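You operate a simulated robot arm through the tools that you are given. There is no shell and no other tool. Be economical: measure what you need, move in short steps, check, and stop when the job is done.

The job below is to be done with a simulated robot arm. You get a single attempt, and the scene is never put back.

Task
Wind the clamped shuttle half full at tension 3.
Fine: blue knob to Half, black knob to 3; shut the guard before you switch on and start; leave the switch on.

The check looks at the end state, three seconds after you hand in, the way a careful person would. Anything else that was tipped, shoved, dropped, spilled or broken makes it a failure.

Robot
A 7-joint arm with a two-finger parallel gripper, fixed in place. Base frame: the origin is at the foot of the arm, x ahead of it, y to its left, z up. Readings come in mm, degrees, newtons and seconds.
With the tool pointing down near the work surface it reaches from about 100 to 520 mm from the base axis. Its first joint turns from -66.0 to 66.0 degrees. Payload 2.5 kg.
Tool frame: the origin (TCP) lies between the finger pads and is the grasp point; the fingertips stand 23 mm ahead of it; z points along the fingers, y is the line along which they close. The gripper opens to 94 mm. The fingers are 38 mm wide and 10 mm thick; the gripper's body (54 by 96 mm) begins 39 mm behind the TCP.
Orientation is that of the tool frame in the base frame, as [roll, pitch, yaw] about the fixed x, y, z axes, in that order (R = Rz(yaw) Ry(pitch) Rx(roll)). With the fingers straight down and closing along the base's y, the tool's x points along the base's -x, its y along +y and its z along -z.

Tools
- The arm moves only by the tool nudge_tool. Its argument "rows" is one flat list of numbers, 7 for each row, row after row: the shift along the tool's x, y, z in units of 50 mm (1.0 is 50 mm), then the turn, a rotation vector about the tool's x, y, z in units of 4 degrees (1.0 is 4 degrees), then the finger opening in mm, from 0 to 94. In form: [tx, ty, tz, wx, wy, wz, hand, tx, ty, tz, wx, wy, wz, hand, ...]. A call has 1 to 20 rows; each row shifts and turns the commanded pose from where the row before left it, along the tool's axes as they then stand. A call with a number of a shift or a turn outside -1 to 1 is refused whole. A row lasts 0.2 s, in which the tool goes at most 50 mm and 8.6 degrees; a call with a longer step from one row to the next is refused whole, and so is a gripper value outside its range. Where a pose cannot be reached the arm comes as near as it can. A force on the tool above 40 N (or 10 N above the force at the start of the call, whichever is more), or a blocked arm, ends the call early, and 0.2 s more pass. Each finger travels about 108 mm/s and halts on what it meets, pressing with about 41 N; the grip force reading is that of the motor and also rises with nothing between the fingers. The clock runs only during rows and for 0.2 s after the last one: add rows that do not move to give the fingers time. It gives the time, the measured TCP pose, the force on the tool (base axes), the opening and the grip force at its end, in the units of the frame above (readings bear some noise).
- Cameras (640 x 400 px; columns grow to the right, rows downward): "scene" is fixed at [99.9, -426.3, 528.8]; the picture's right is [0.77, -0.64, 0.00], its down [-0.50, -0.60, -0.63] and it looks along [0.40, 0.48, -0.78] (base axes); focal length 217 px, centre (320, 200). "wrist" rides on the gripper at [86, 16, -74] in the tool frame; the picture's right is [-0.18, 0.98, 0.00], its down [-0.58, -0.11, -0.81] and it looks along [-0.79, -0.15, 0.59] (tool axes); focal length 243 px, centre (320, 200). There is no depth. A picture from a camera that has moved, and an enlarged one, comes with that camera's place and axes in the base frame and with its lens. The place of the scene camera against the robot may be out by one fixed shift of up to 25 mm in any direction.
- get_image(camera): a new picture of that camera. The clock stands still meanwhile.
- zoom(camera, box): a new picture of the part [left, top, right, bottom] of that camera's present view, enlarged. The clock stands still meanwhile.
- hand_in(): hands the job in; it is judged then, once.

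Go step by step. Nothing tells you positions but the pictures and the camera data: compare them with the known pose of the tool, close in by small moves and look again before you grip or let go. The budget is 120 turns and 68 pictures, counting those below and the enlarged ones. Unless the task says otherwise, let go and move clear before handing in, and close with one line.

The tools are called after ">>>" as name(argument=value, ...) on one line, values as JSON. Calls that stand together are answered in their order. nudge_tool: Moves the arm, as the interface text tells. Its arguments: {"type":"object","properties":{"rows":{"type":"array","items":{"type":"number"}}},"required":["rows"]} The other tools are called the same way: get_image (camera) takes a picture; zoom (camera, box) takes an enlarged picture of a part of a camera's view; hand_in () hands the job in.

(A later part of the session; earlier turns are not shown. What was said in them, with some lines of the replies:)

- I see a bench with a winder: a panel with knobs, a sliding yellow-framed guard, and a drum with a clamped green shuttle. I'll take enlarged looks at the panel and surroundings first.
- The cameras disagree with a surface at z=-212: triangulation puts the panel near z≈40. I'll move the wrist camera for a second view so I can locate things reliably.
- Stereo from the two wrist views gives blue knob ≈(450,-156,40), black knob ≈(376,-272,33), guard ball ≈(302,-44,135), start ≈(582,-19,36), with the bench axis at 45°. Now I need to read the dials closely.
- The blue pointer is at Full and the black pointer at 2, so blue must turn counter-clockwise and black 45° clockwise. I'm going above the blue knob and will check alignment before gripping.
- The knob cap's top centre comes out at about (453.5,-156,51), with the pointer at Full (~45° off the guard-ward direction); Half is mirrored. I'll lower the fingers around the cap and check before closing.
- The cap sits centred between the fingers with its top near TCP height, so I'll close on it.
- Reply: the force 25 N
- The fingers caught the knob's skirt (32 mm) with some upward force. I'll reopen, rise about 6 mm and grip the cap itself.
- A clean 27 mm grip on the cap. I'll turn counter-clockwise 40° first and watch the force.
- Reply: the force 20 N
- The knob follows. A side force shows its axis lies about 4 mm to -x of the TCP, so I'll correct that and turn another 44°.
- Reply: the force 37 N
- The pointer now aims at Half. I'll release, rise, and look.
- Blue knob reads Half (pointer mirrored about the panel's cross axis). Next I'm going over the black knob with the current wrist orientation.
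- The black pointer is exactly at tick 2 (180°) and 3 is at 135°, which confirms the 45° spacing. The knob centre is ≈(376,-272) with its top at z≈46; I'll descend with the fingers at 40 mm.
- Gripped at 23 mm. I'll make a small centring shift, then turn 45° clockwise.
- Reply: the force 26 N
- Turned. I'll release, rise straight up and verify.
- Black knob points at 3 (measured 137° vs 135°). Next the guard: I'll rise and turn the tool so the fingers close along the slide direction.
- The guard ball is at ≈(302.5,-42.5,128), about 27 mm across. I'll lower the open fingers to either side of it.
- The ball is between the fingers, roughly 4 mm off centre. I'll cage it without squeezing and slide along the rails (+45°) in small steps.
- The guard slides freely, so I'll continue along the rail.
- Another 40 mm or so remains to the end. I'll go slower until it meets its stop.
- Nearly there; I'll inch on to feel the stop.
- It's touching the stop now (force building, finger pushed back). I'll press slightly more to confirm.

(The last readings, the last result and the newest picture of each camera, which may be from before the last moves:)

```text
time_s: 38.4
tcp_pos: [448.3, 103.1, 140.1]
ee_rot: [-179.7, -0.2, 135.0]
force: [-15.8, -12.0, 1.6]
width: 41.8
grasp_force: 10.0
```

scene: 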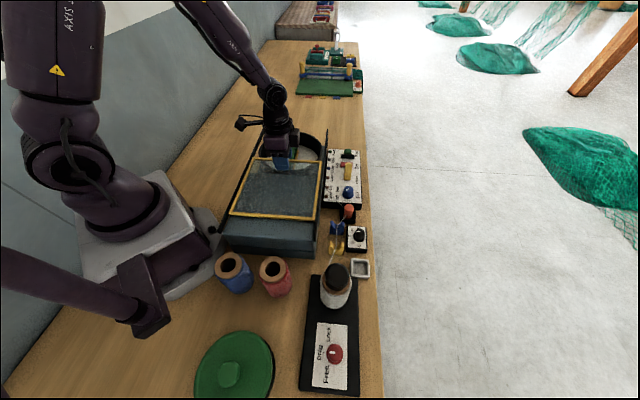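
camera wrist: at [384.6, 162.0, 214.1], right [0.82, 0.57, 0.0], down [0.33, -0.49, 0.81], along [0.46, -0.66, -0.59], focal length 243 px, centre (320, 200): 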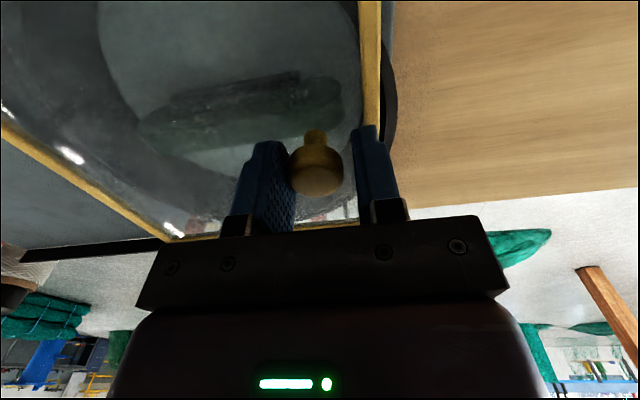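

The guard is firmly against its stop. I'll open, back off, rise, and move to view the switch area.

>>> nudge_tool(rows=[0, -0.1, 0, 0, 0, 0, 50, 0, -0.1, 0, 0, 0, 0, 60, 0, 0, -0.3, 0, 0, 0, 60, 0, 0, -0.45, 0, 0, 0, 60, 0, 0, -0.45, 0, 0, 0, 60, -0.5, -0.3, 0, 0, 0, 0, 30, -0.5, -0.3, 0, 0, 0, 0, 10, -0.5, -0.3, 0, 0, 0, 0, 0, -0.55, -0.33, 0, 0, 0, 0, 0, 0, 0, 0, 0, 0, 0, 0])

>>> get_image(camera="wrist")

>>> zoom(camera="wrist", box=[280, 60, 440, 180])

>>> zoom(camera="scene", box=[220, 90, 380, 220])

```text
time_s: 40.6
tcp_pos: [470.2, -20.8, 202.3]
ee_rot: [-179.9, 0.0, 135.1]
force: [-0.7, -0.4, -0.4]
width: 0.0
grasp_force: 41.4
```

```text
25 pictures are left
camera wrist: at [422.4, 52.1, 275.2], right [0.82, 0.57, 0.0], down [0.33, -0.49, 0.81], along [0.46, -0.66, -0.59], focal length 243 px, centre (320, 200)
```

wrist: 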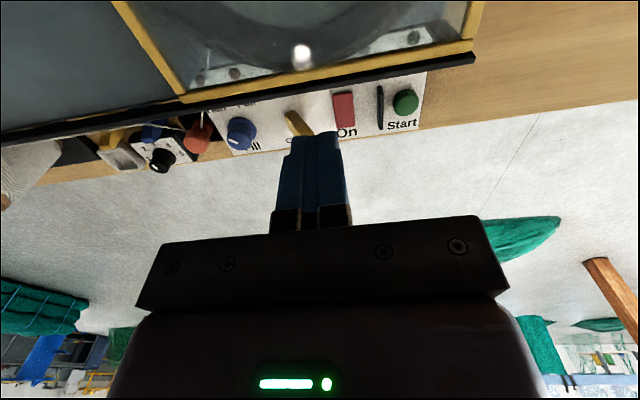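

```text
3.33 times, centred on (360, 120) of wrist
camera zoom: at [422.4, 52.1, 275.2], right [0.82, 0.57, 0.0], down [0.33, -0.49, 0.81], along [0.46, -0.66, -0.59], focal length 809 px, centre (187, 467)
```

zoom: 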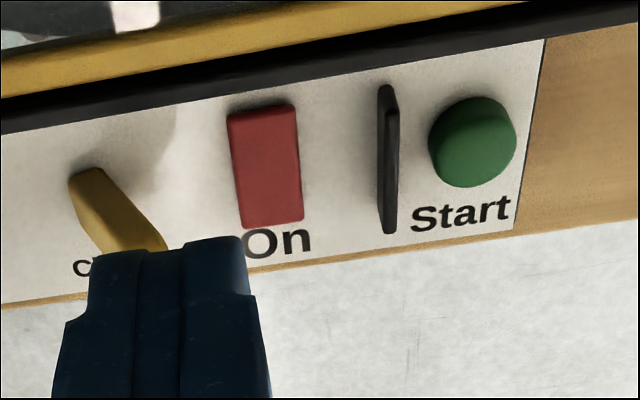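

```text
3.08 times, centred on (300, 155) of scene
camera zoom: at [99.9, -426.4, 528.8], right [0.77, -0.64, 0.0], down [-0.5, -0.6, -0.63], along [0.4, 0.48, -0.78], focal length 668 px, centre (382, 338)
```

zoom: 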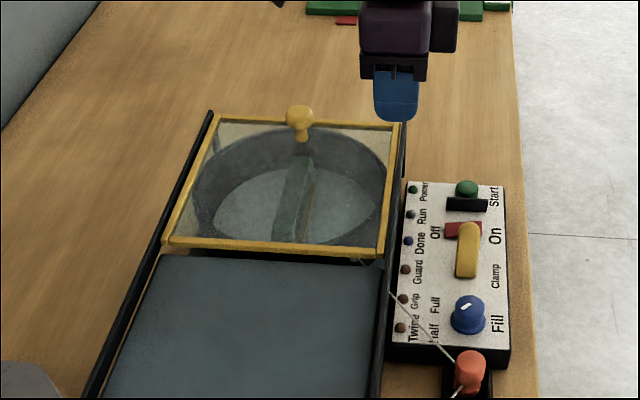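

The guard is closed and stays put. The rocker is Off: its On end is at ≈(545,-72) and Start is at ≈(580,-15). I'll turn the closed fingers so the camera clears the guard and the thin side spans the rocker's end.

>>> nudge_tool(rows=[0, 0, 0, 0, 0, -1, 0, 0, 0, 0, 0, 0, -1, 0, 0, 0, 0, 0, 0, -1, 0, 0, 0, 0, 0, 0, -1, 0, 0, 0, 0, 0, 0, -1, 0, 0, 0, 0, 0, 0, -1, 0, 0, 0, 0, 0, 0, -1, 0, 0, 0, 0, 0, 0, -1, 0, 0, 0, 0, 0, 0, -1, 0, 0, 0, 0, 0, 0, -1, 0, 0, 0, 0, 0, 0, -1, 0, 0, 0, 0, 0, 0, -1, 0, 0, 0, 0, 0, 0, -1, 0, 0, 0, 0, 0, 0, -1, 0, 0, 0, 0, 0, 0, -1, 0, 0, 0, 0, 0, 0, -1, 0, 0, 0, 0, 0, 0, -1, 0, 0, 0, 0, 0, 0, -1, 0, 0, 0, 0, 0, 0, -1, 0, 0, 0, 0, 0, 0, -1, 0])

```text
time_s: 44.8
tcp_pos: [469.9, -20.0, 200.9]
ee_rot: [180.0, 0.0, -144.9]
force: [0.3, 0.2, 0.1]
width: 0.0
grasp_force: 40.7
```

>>> nudge_tool(rows=[0, 0, 0, 0, 0, -1, 0, 0, 0, 0, 0, 0, -1, 0, 0, 0, 0, 0, 0, -0.5, 0, -0.11, -0.58, 0, 0, 0, 0, 0, -0.11, -0.58, 0, 0, 0, 0, 0, -0.105, -0.58, 0, 0, 0, 0, 0, 0, 0, 0.5, 0, 0, 0, 0, 0, 0, 0.5, 0, 0, 0, 0, 0, 0, 0.5, 0, 0, 0, 0, 0, 0, 0.3, 0, 0, 0, 0, 0, 0, 0, 0, 0, 0, 0])

>>> get_image(camera="wrist")

>>> zoom(camera="scene", box=[280, 80, 400, 200])

```text
time_s: 47.2
tcp_pos: [543.4, -69.2, 110.5]
ee_rot: [-180.0, 0.1, -135.1]
force: [-0.6, 1.0, -0.2]
width: 0.0
grasp_force: 41.2
```

```text
22 pictures are left
camera wrist: at [471.8, -118.7, 185.1], right [-0.57, 0.82, 0.0], down [0.49, 0.33, 0.81], along [0.67, 0.46, -0.59], focal length 243 px, centre (320, 200)
```

wrist: 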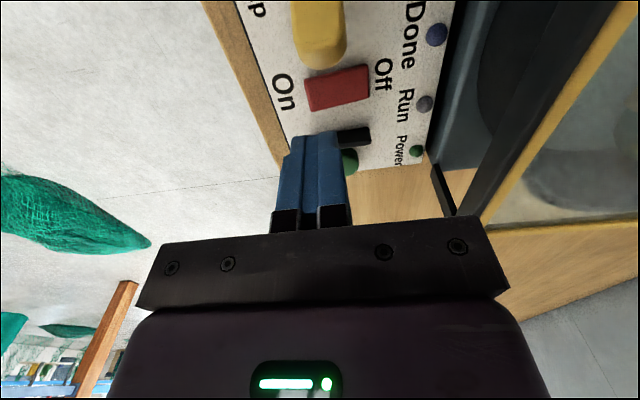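

```text
3.33 times, centred on (340, 140) of scene
camera zoom: at [99.9, -426.3, 528.8], right [0.77, -0.64, 0.0], down [-0.5, -0.6, -0.63], along [0.4, 0.48, -0.78], focal length 723 px, centre (253, 400)
```

zoom: 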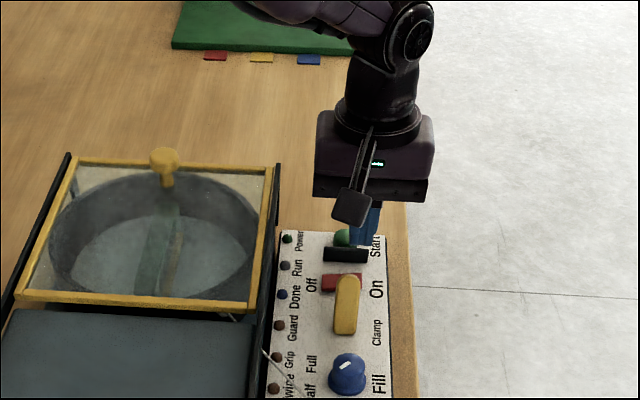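

The tool reaches there vertically. Rocker centre is ≈(532,-62.5), so I'll press its On end at about (543,-67), staying clear of the lever and the wall.

>>> nudge_tool(rows=[-0.034, 0.03, 0.3, 0, 0, 0, 0, 0, 0, 0.3, 0, 0, 0, 0, 0, 0, 0.1, 0, 0, 0, 0, 0, 0, 0.06, 0, 0, 0, 0, 0, 0, 0, 0, 0, 0, 0])

>>> zoom(camera="wrist", box=[220, 20, 420, 200])

```text
time_s: 48.4
tcp_pos: [544.2, -66.6, 74.5]
ee_rot: [180.0, 0.0, -135.0]
force: [-0.4, -0.3, 0.4]
width: 0.0
grasp_force: 41.0
```

```text
2.22 times, centred on (320, 110) of wrist
camera zoom: at [472.0, -117.0, 147.5], right [-0.57, 0.82, 0.0], down [0.49, 0.33, 0.81], along [0.67, 0.46, -0.59], focal length 539 px, centre (320, 400)
```

zoom: 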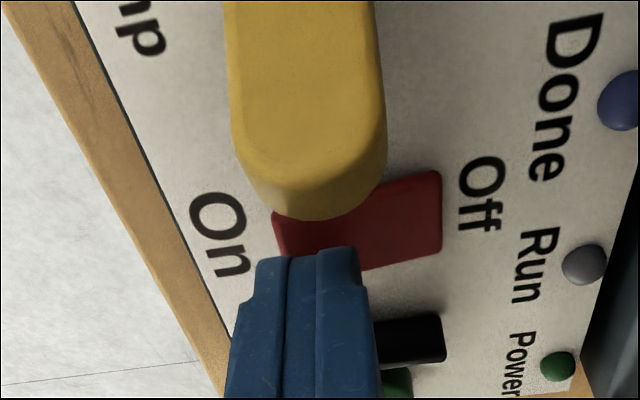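

Position looks right, with a gap to the lever. I'm pressing down in small steps.

>>> nudge_tool(rows=[0, 0, 0.06, 0, 0, 0, 0, 0, 0, 0.06, 0, 0, 0, 0, 0, 0, 0.05, 0, 0, 0, 0, 0, 0, 0.04, 0, 0, 0, 0, 0, 0, 0, 0, 0, 0, 0])

>>> zoom(camera="wrist", box=[220, 20, 420, 200])

```text
time_s: 49.6
tcp_pos: [544.3, -68.3, 63.7]
ee_rot: [-179.8, 0.0, -135.1]
force: [0.5, -2.6, 7.4]
width: 0.0
grasp_force: 40.6
```

```text
2.22 times, centred on (320, 110) of wrist
camera zoom: at [472.5, -116.9, 137.3], right [-0.57, 0.82, 0.0], down [0.49, 0.34, 0.81], along [0.67, 0.46, -0.59], focal length 539 px, centre (320, 400)
```

zoom: 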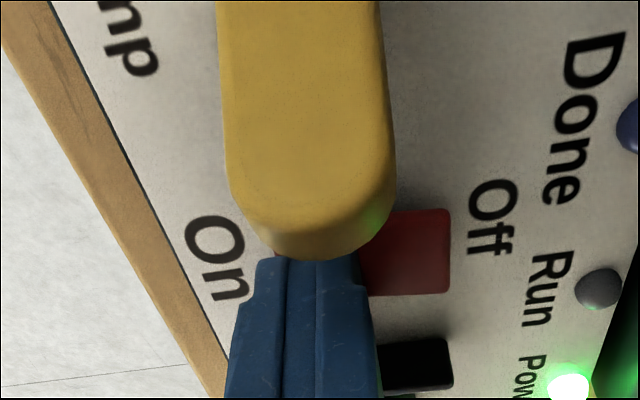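

The Power lamp is lit, so the switch is on. I'll rise and look at the lamps.

>>> nudge_tool(rows=[0, 0, -0.3, 0, 0, 0, 0, 0, 0, -0.4, 0, 0, 0, 0, 0, 0, -0.4, 0, 0, 0, 0, 0, 0, 0, 0, 0, 0, 0])

>>> get_image(camera="wrist")

>>> zoom(camera="scene", box=[310, 130, 390, 220])

```text
time_s: 50.6
tcp_pos: [543.5, -68.0, 118.3]
ee_rot: [-180.0, 0.0, -134.9]
force: [1.0, -0.7, 0.0]
width: 0.0
grasp_force: 40.8
```

```text
18 pictures are left
camera wrist: at [472.3, -116.9, 191.9], right [-0.57, 0.82, 0.0], down [0.49, 0.33, 0.81], along [0.66, 0.46, -0.59], focal length 243 px, centre (320, 200)
```

wrist: 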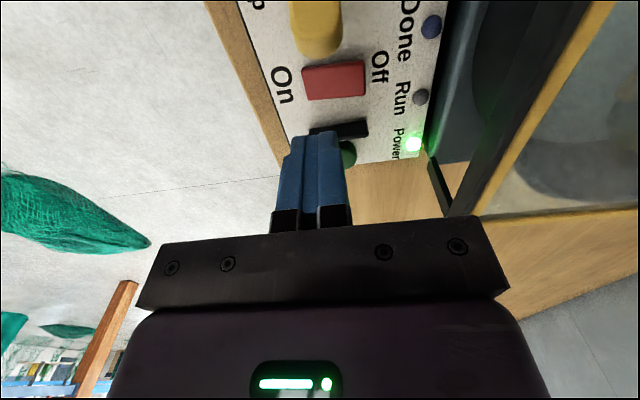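

```text
4.44 times, centred on (350, 175) of scene
camera zoom: at [99.9, -426.3, 528.8], right [0.77, -0.64, 0.0], down [-0.5, -0.6, -0.63], along [0.4, 0.48, -0.78], focal length 964 px, centre (187, 311)
```

zoom: 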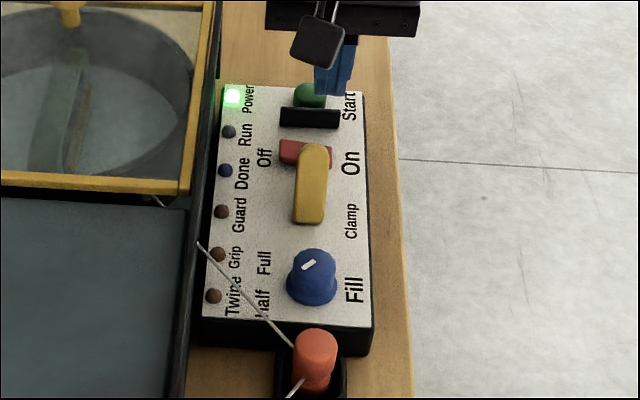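

Power is on and no fault lamps are lit. Next I'll move over Start at about (580,-12), biased away from the wall, and check reach.

>>> nudge_tool(rows=[-0.44, 0.09, 0, 0, 0, 0, 0, -0.44, 0.09, 0, 0, 0, 0, 0, -0.436, 0.09, 0, 0, 0, 0, 0, 0, 0, 0, 0, 0, 0, 0, 0, 0, 0.3, 0, 0, 0, 0, 0, 0, 0, 0, 0, 0, 0])

>>> zoom(camera="wrist", box=[220, 20, 460, 220])

>>> zoom(camera="scene", box=[300, 80, 390, 190])

```text
time_s: 52.0
tcp_pos: [580.7, -9.1, 101.6]
ee_rot: [180.0, 0.0, -135.0]
force: [-0.4, -0.2, 0.2]
width: 0.0
grasp_force: 41.5
```

```text
2.00 times, centred on (340, 120) of wrist
camera zoom: at [507.7, -59.0, 176.7], right [-0.57, 0.82, 0.0], down [0.49, 0.33, 0.81], along [0.66, 0.46, -0.59], focal length 485 px, centre (280, 360)
```

zoom: 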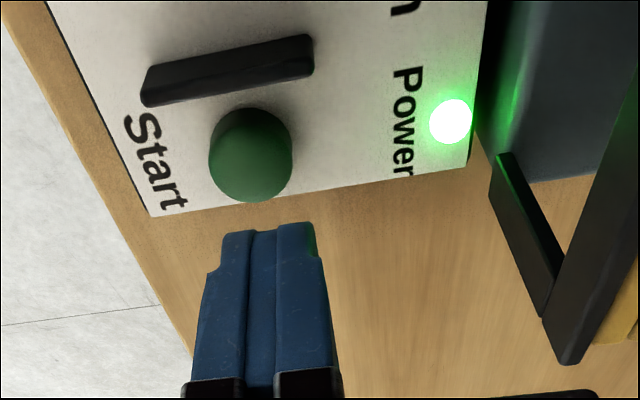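

```text
3.64 times, centred on (345, 135) of scene
camera zoom: at [99.9, -426.3, 528.8], right [0.77, -0.64, 0.0], down [-0.5, -0.6, -0.63], along [0.4, 0.48, -0.78], focal length 789 px, centre (229, 436)
```

zoom: 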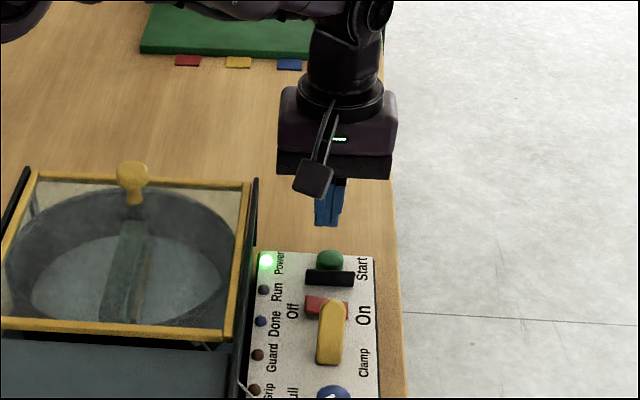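

The button centre is ≈(579,-19,42). I'll align and descend to just above it, then press gently.

>>> nudge_tool(rows=[0.1, -0.119, 0.2, 0, 0, 0, 0, 0, 0, 0.25, 0, 0, 0, 0, 0, 0, 0.13, 0, 0, 0, 0, 0, 0, 0, 0, 0, 0, 0])

>>> zoom(camera="wrist", box=[220, 20, 460, 220])

```text
time_s: 53.0
tcp_pos: [580.7, -18.3, 74.2]
ee_rot: [180.0, 0.0, -135.0]
force: [-0.4, 0.8, -0.2]
width: 0.1
grasp_force: 41.0
```

```text
2.00 times, centred on (340, 120) of wrist
camera zoom: at [508.8, -67.9, 147.8], right [-0.57, 0.82, 0.0], down [0.49, 0.33, 0.81], along [0.67, 0.46, -0.59], focal length 485 px, centre (280, 360)
```

zoom: 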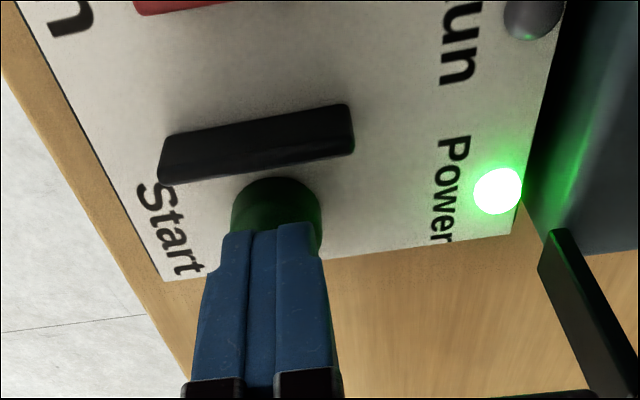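

Well aligned over the button; I'll press now.

>>> nudge_tool(rows=[0, 0.04, 0.05, 0, 0, 0, 0, 0, 0, 0.05, 0, 0, 0, 0, 0, 0, 0.05, 0, 0, 0, 0, 0, 0, 0.05, 0, 0, 0, 0, 0, 0, 0.03, 0, 0, 0, 0, 0, 0, 0, 0, 0, 0, 0])

>>> zoom(camera="wrist", box=[220, 20, 460, 220])

```text
time_s: 54.4
tcp_pos: [578.4, -16.5, 62.1]
ee_rot: [-179.9, -0.1, -134.9]
force: [0.4, 0.3, 1.4]
width: 0.0
grasp_force: 41.3
```

```text
2.00 times, centred on (340, 120) of wrist
camera zoom: at [507.5, -66.4, 135.9], right [-0.57, 0.82, 0.0], down [0.49, 0.33, 0.81], along [0.67, 0.46, -0.59], focal length 485 px, centre (280, 360)
```

zoom: 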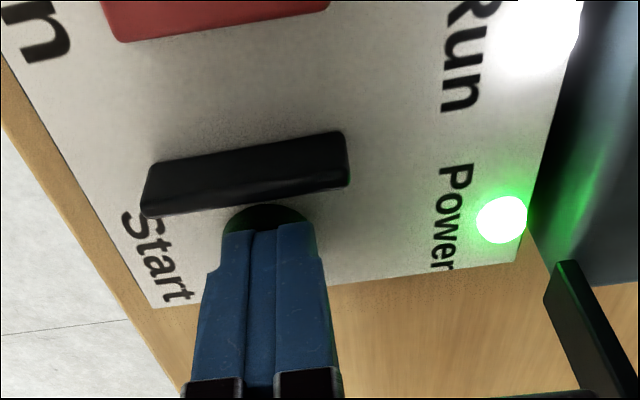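

The Run lamp is lit. I'll rise clear and watch the winding until Done.

>>> nudge_tool(rows=[0, 0, -0.3, 0, 0, 0, 0, 0, 0, -0.5, 0, 0, 0, 0, 0, 0, -0.6, 0, 0, 0, 0, 0, 0, -0.6, 0, 0, 0, 0, 0, 0, -0.6, 0, 0, 0, 0, 0, 0, 0, 0, 0, 0, 0])

>>> zoom(camera="scene", box=[220, 100, 380, 220])

```text
time_s: 55.8
tcp_pos: [580.2, -17.9, 191.8]
ee_rot: [180.0, 0.0, -135.0]
force: [-0.4, 0.7, -0.6]
width: 0.0
grasp_force: 41.0
```

```text
3.33 times, centred on (300, 160) of scene
camera zoom: at [99.9, -426.3, 528.8], right [0.77, -0.64, 0.0], down [-0.5, -0.6, -0.63], along [0.4, 0.48, -0.78], focal length 723 px, centre (387, 333)
```

zoom: 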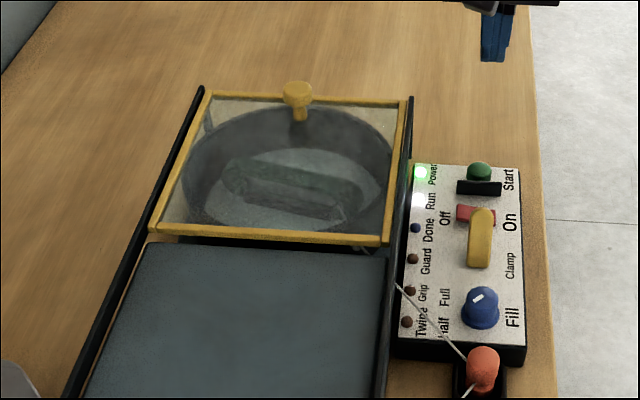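

It's spinning, with Power and Run lit. I'll wait with the arm still.

>>> nudge_tool(rows=[0, 0, 0, 0, 0, 0, 0, 0, 0, 0, 0, 0, 0, 0, 0, 0, 0, 0, 0, 0, 0, 0, 0, 0, 0, 0, 0, 0, 0, 0, 0, 0, 0, 0, 0, 0, 0, 0, 0, 0, 0, 0, 0, 0, 0, 0, 0, 0, 0, 0, 0, 0, 0, 0, 0, 0, 0, 0, 0, 0, 0, 0, 0, 0, 0, 0, 0, 0, 0, 0, 0, 0, 0, 0, 0, 0, 0, 0, 0, 0, 0, 0, 0, 0, 0, 0, 0, 0, 0, 0, 0, 0, 0, 0, 0, 0, 0, 0, 0, 0, 0, 0, 0, 0, 0, 0, 0, 0, 0, 0, 0, 0, 0, 0, 0, 0, 0, 0, 0, 0, 0, 0, 0, 0, 0, 0, 0, 0, 0, 0, 0, 0, 0, 0, 0, 0, 0, 0, 0, 0])

>>> nudge_tool(rows=[0, 0, 0, 0, 0, 0, 0, 0, 0, 0, 0, 0, 0, 0, 0, 0, 0, 0, 0, 0, 0, 0, 0, 0, 0, 0, 0, 0, 0, 0, 0, 0, 0, 0, 0, 0, 0, 0, 0, 0, 0, 0, 0, 0, 0, 0, 0, 0, 0, 0, 0, 0, 0, 0, 0, 0, 0, 0, 0, 0, 0, 0, 0, 0, 0, 0, 0, 0, 0, 0, 0, 0, 0, 0, 0, 0, 0, 0, 0, 0, 0, 0, 0, 0, 0, 0, 0, 0, 0, 0, 0, 0, 0, 0, 0, 0, 0, 0, 0, 0, 0, 0, 0, 0, 0, 0, 0, 0, 0, 0, 0, 0, 0, 0, 0, 0, 0, 0, 0, 0, 0, 0, 0, 0, 0, 0, 0, 0, 0, 0, 0, 0, 0, 0, 0, 0, 0, 0, 0, 0])

>>> zoom(camera="scene", box=[220, 100, 380, 220])

```text
time_s: 60.0
tcp_pos: [581.0, -18.1, 191.0]
ee_rot: [179.9, -0.1, -135.0]
force: [-0.2, -0.2, -1.1]
width: 0.1
grasp_force: 41.3
```

```text
time_s: 64.2
tcp_pos: [580.8, -18.8, 191.5]
ee_rot: [-180.0, 0.0, -135.0]
force: [-0.8, -0.3, 0.0]
width: 0.0
grasp_force: 40.9
```

```text
3.33 times, centred on (300, 160) of scene
camera zoom: at [99.9, -426.3, 528.8], right [0.77, -0.64, 0.0], down [-0.5, -0.6, -0.63], along [0.4, 0.48, -0.78], focal length 723 px, centre (387, 333)
```

zoom: 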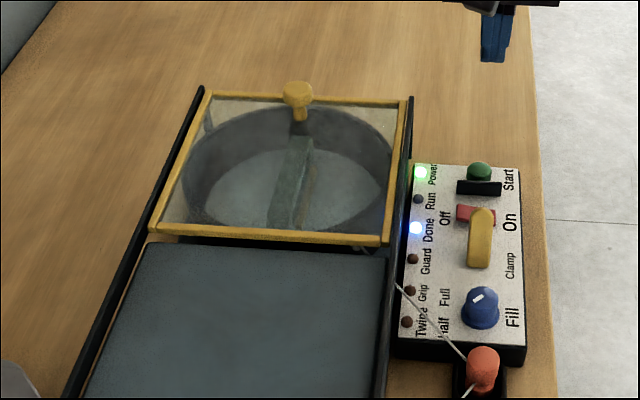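

Run has gone out and Done is lit, with Power still on. One last look over the whole bench.

>>> get_image(camera="scene")

```text
10 pictures are left
```

scene: 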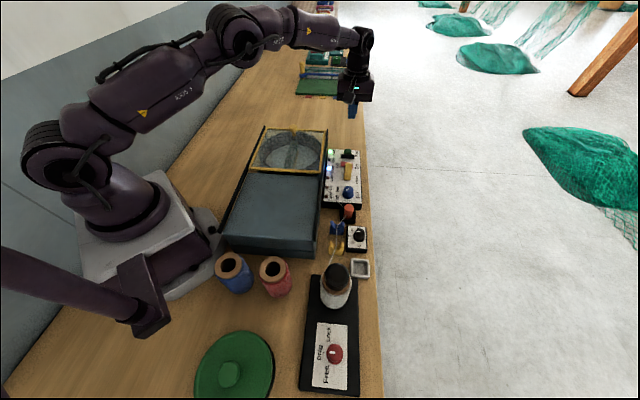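

Everything is in place and the arm is clear, so I'm handing in.

>>> hand_in()

```text
The job is handed in.
```

The winder ran its cycle and stopped by itself with the Done lamp lit: blue knob on Half, black knob on 3, guard shut before switching on, and the switch left on.
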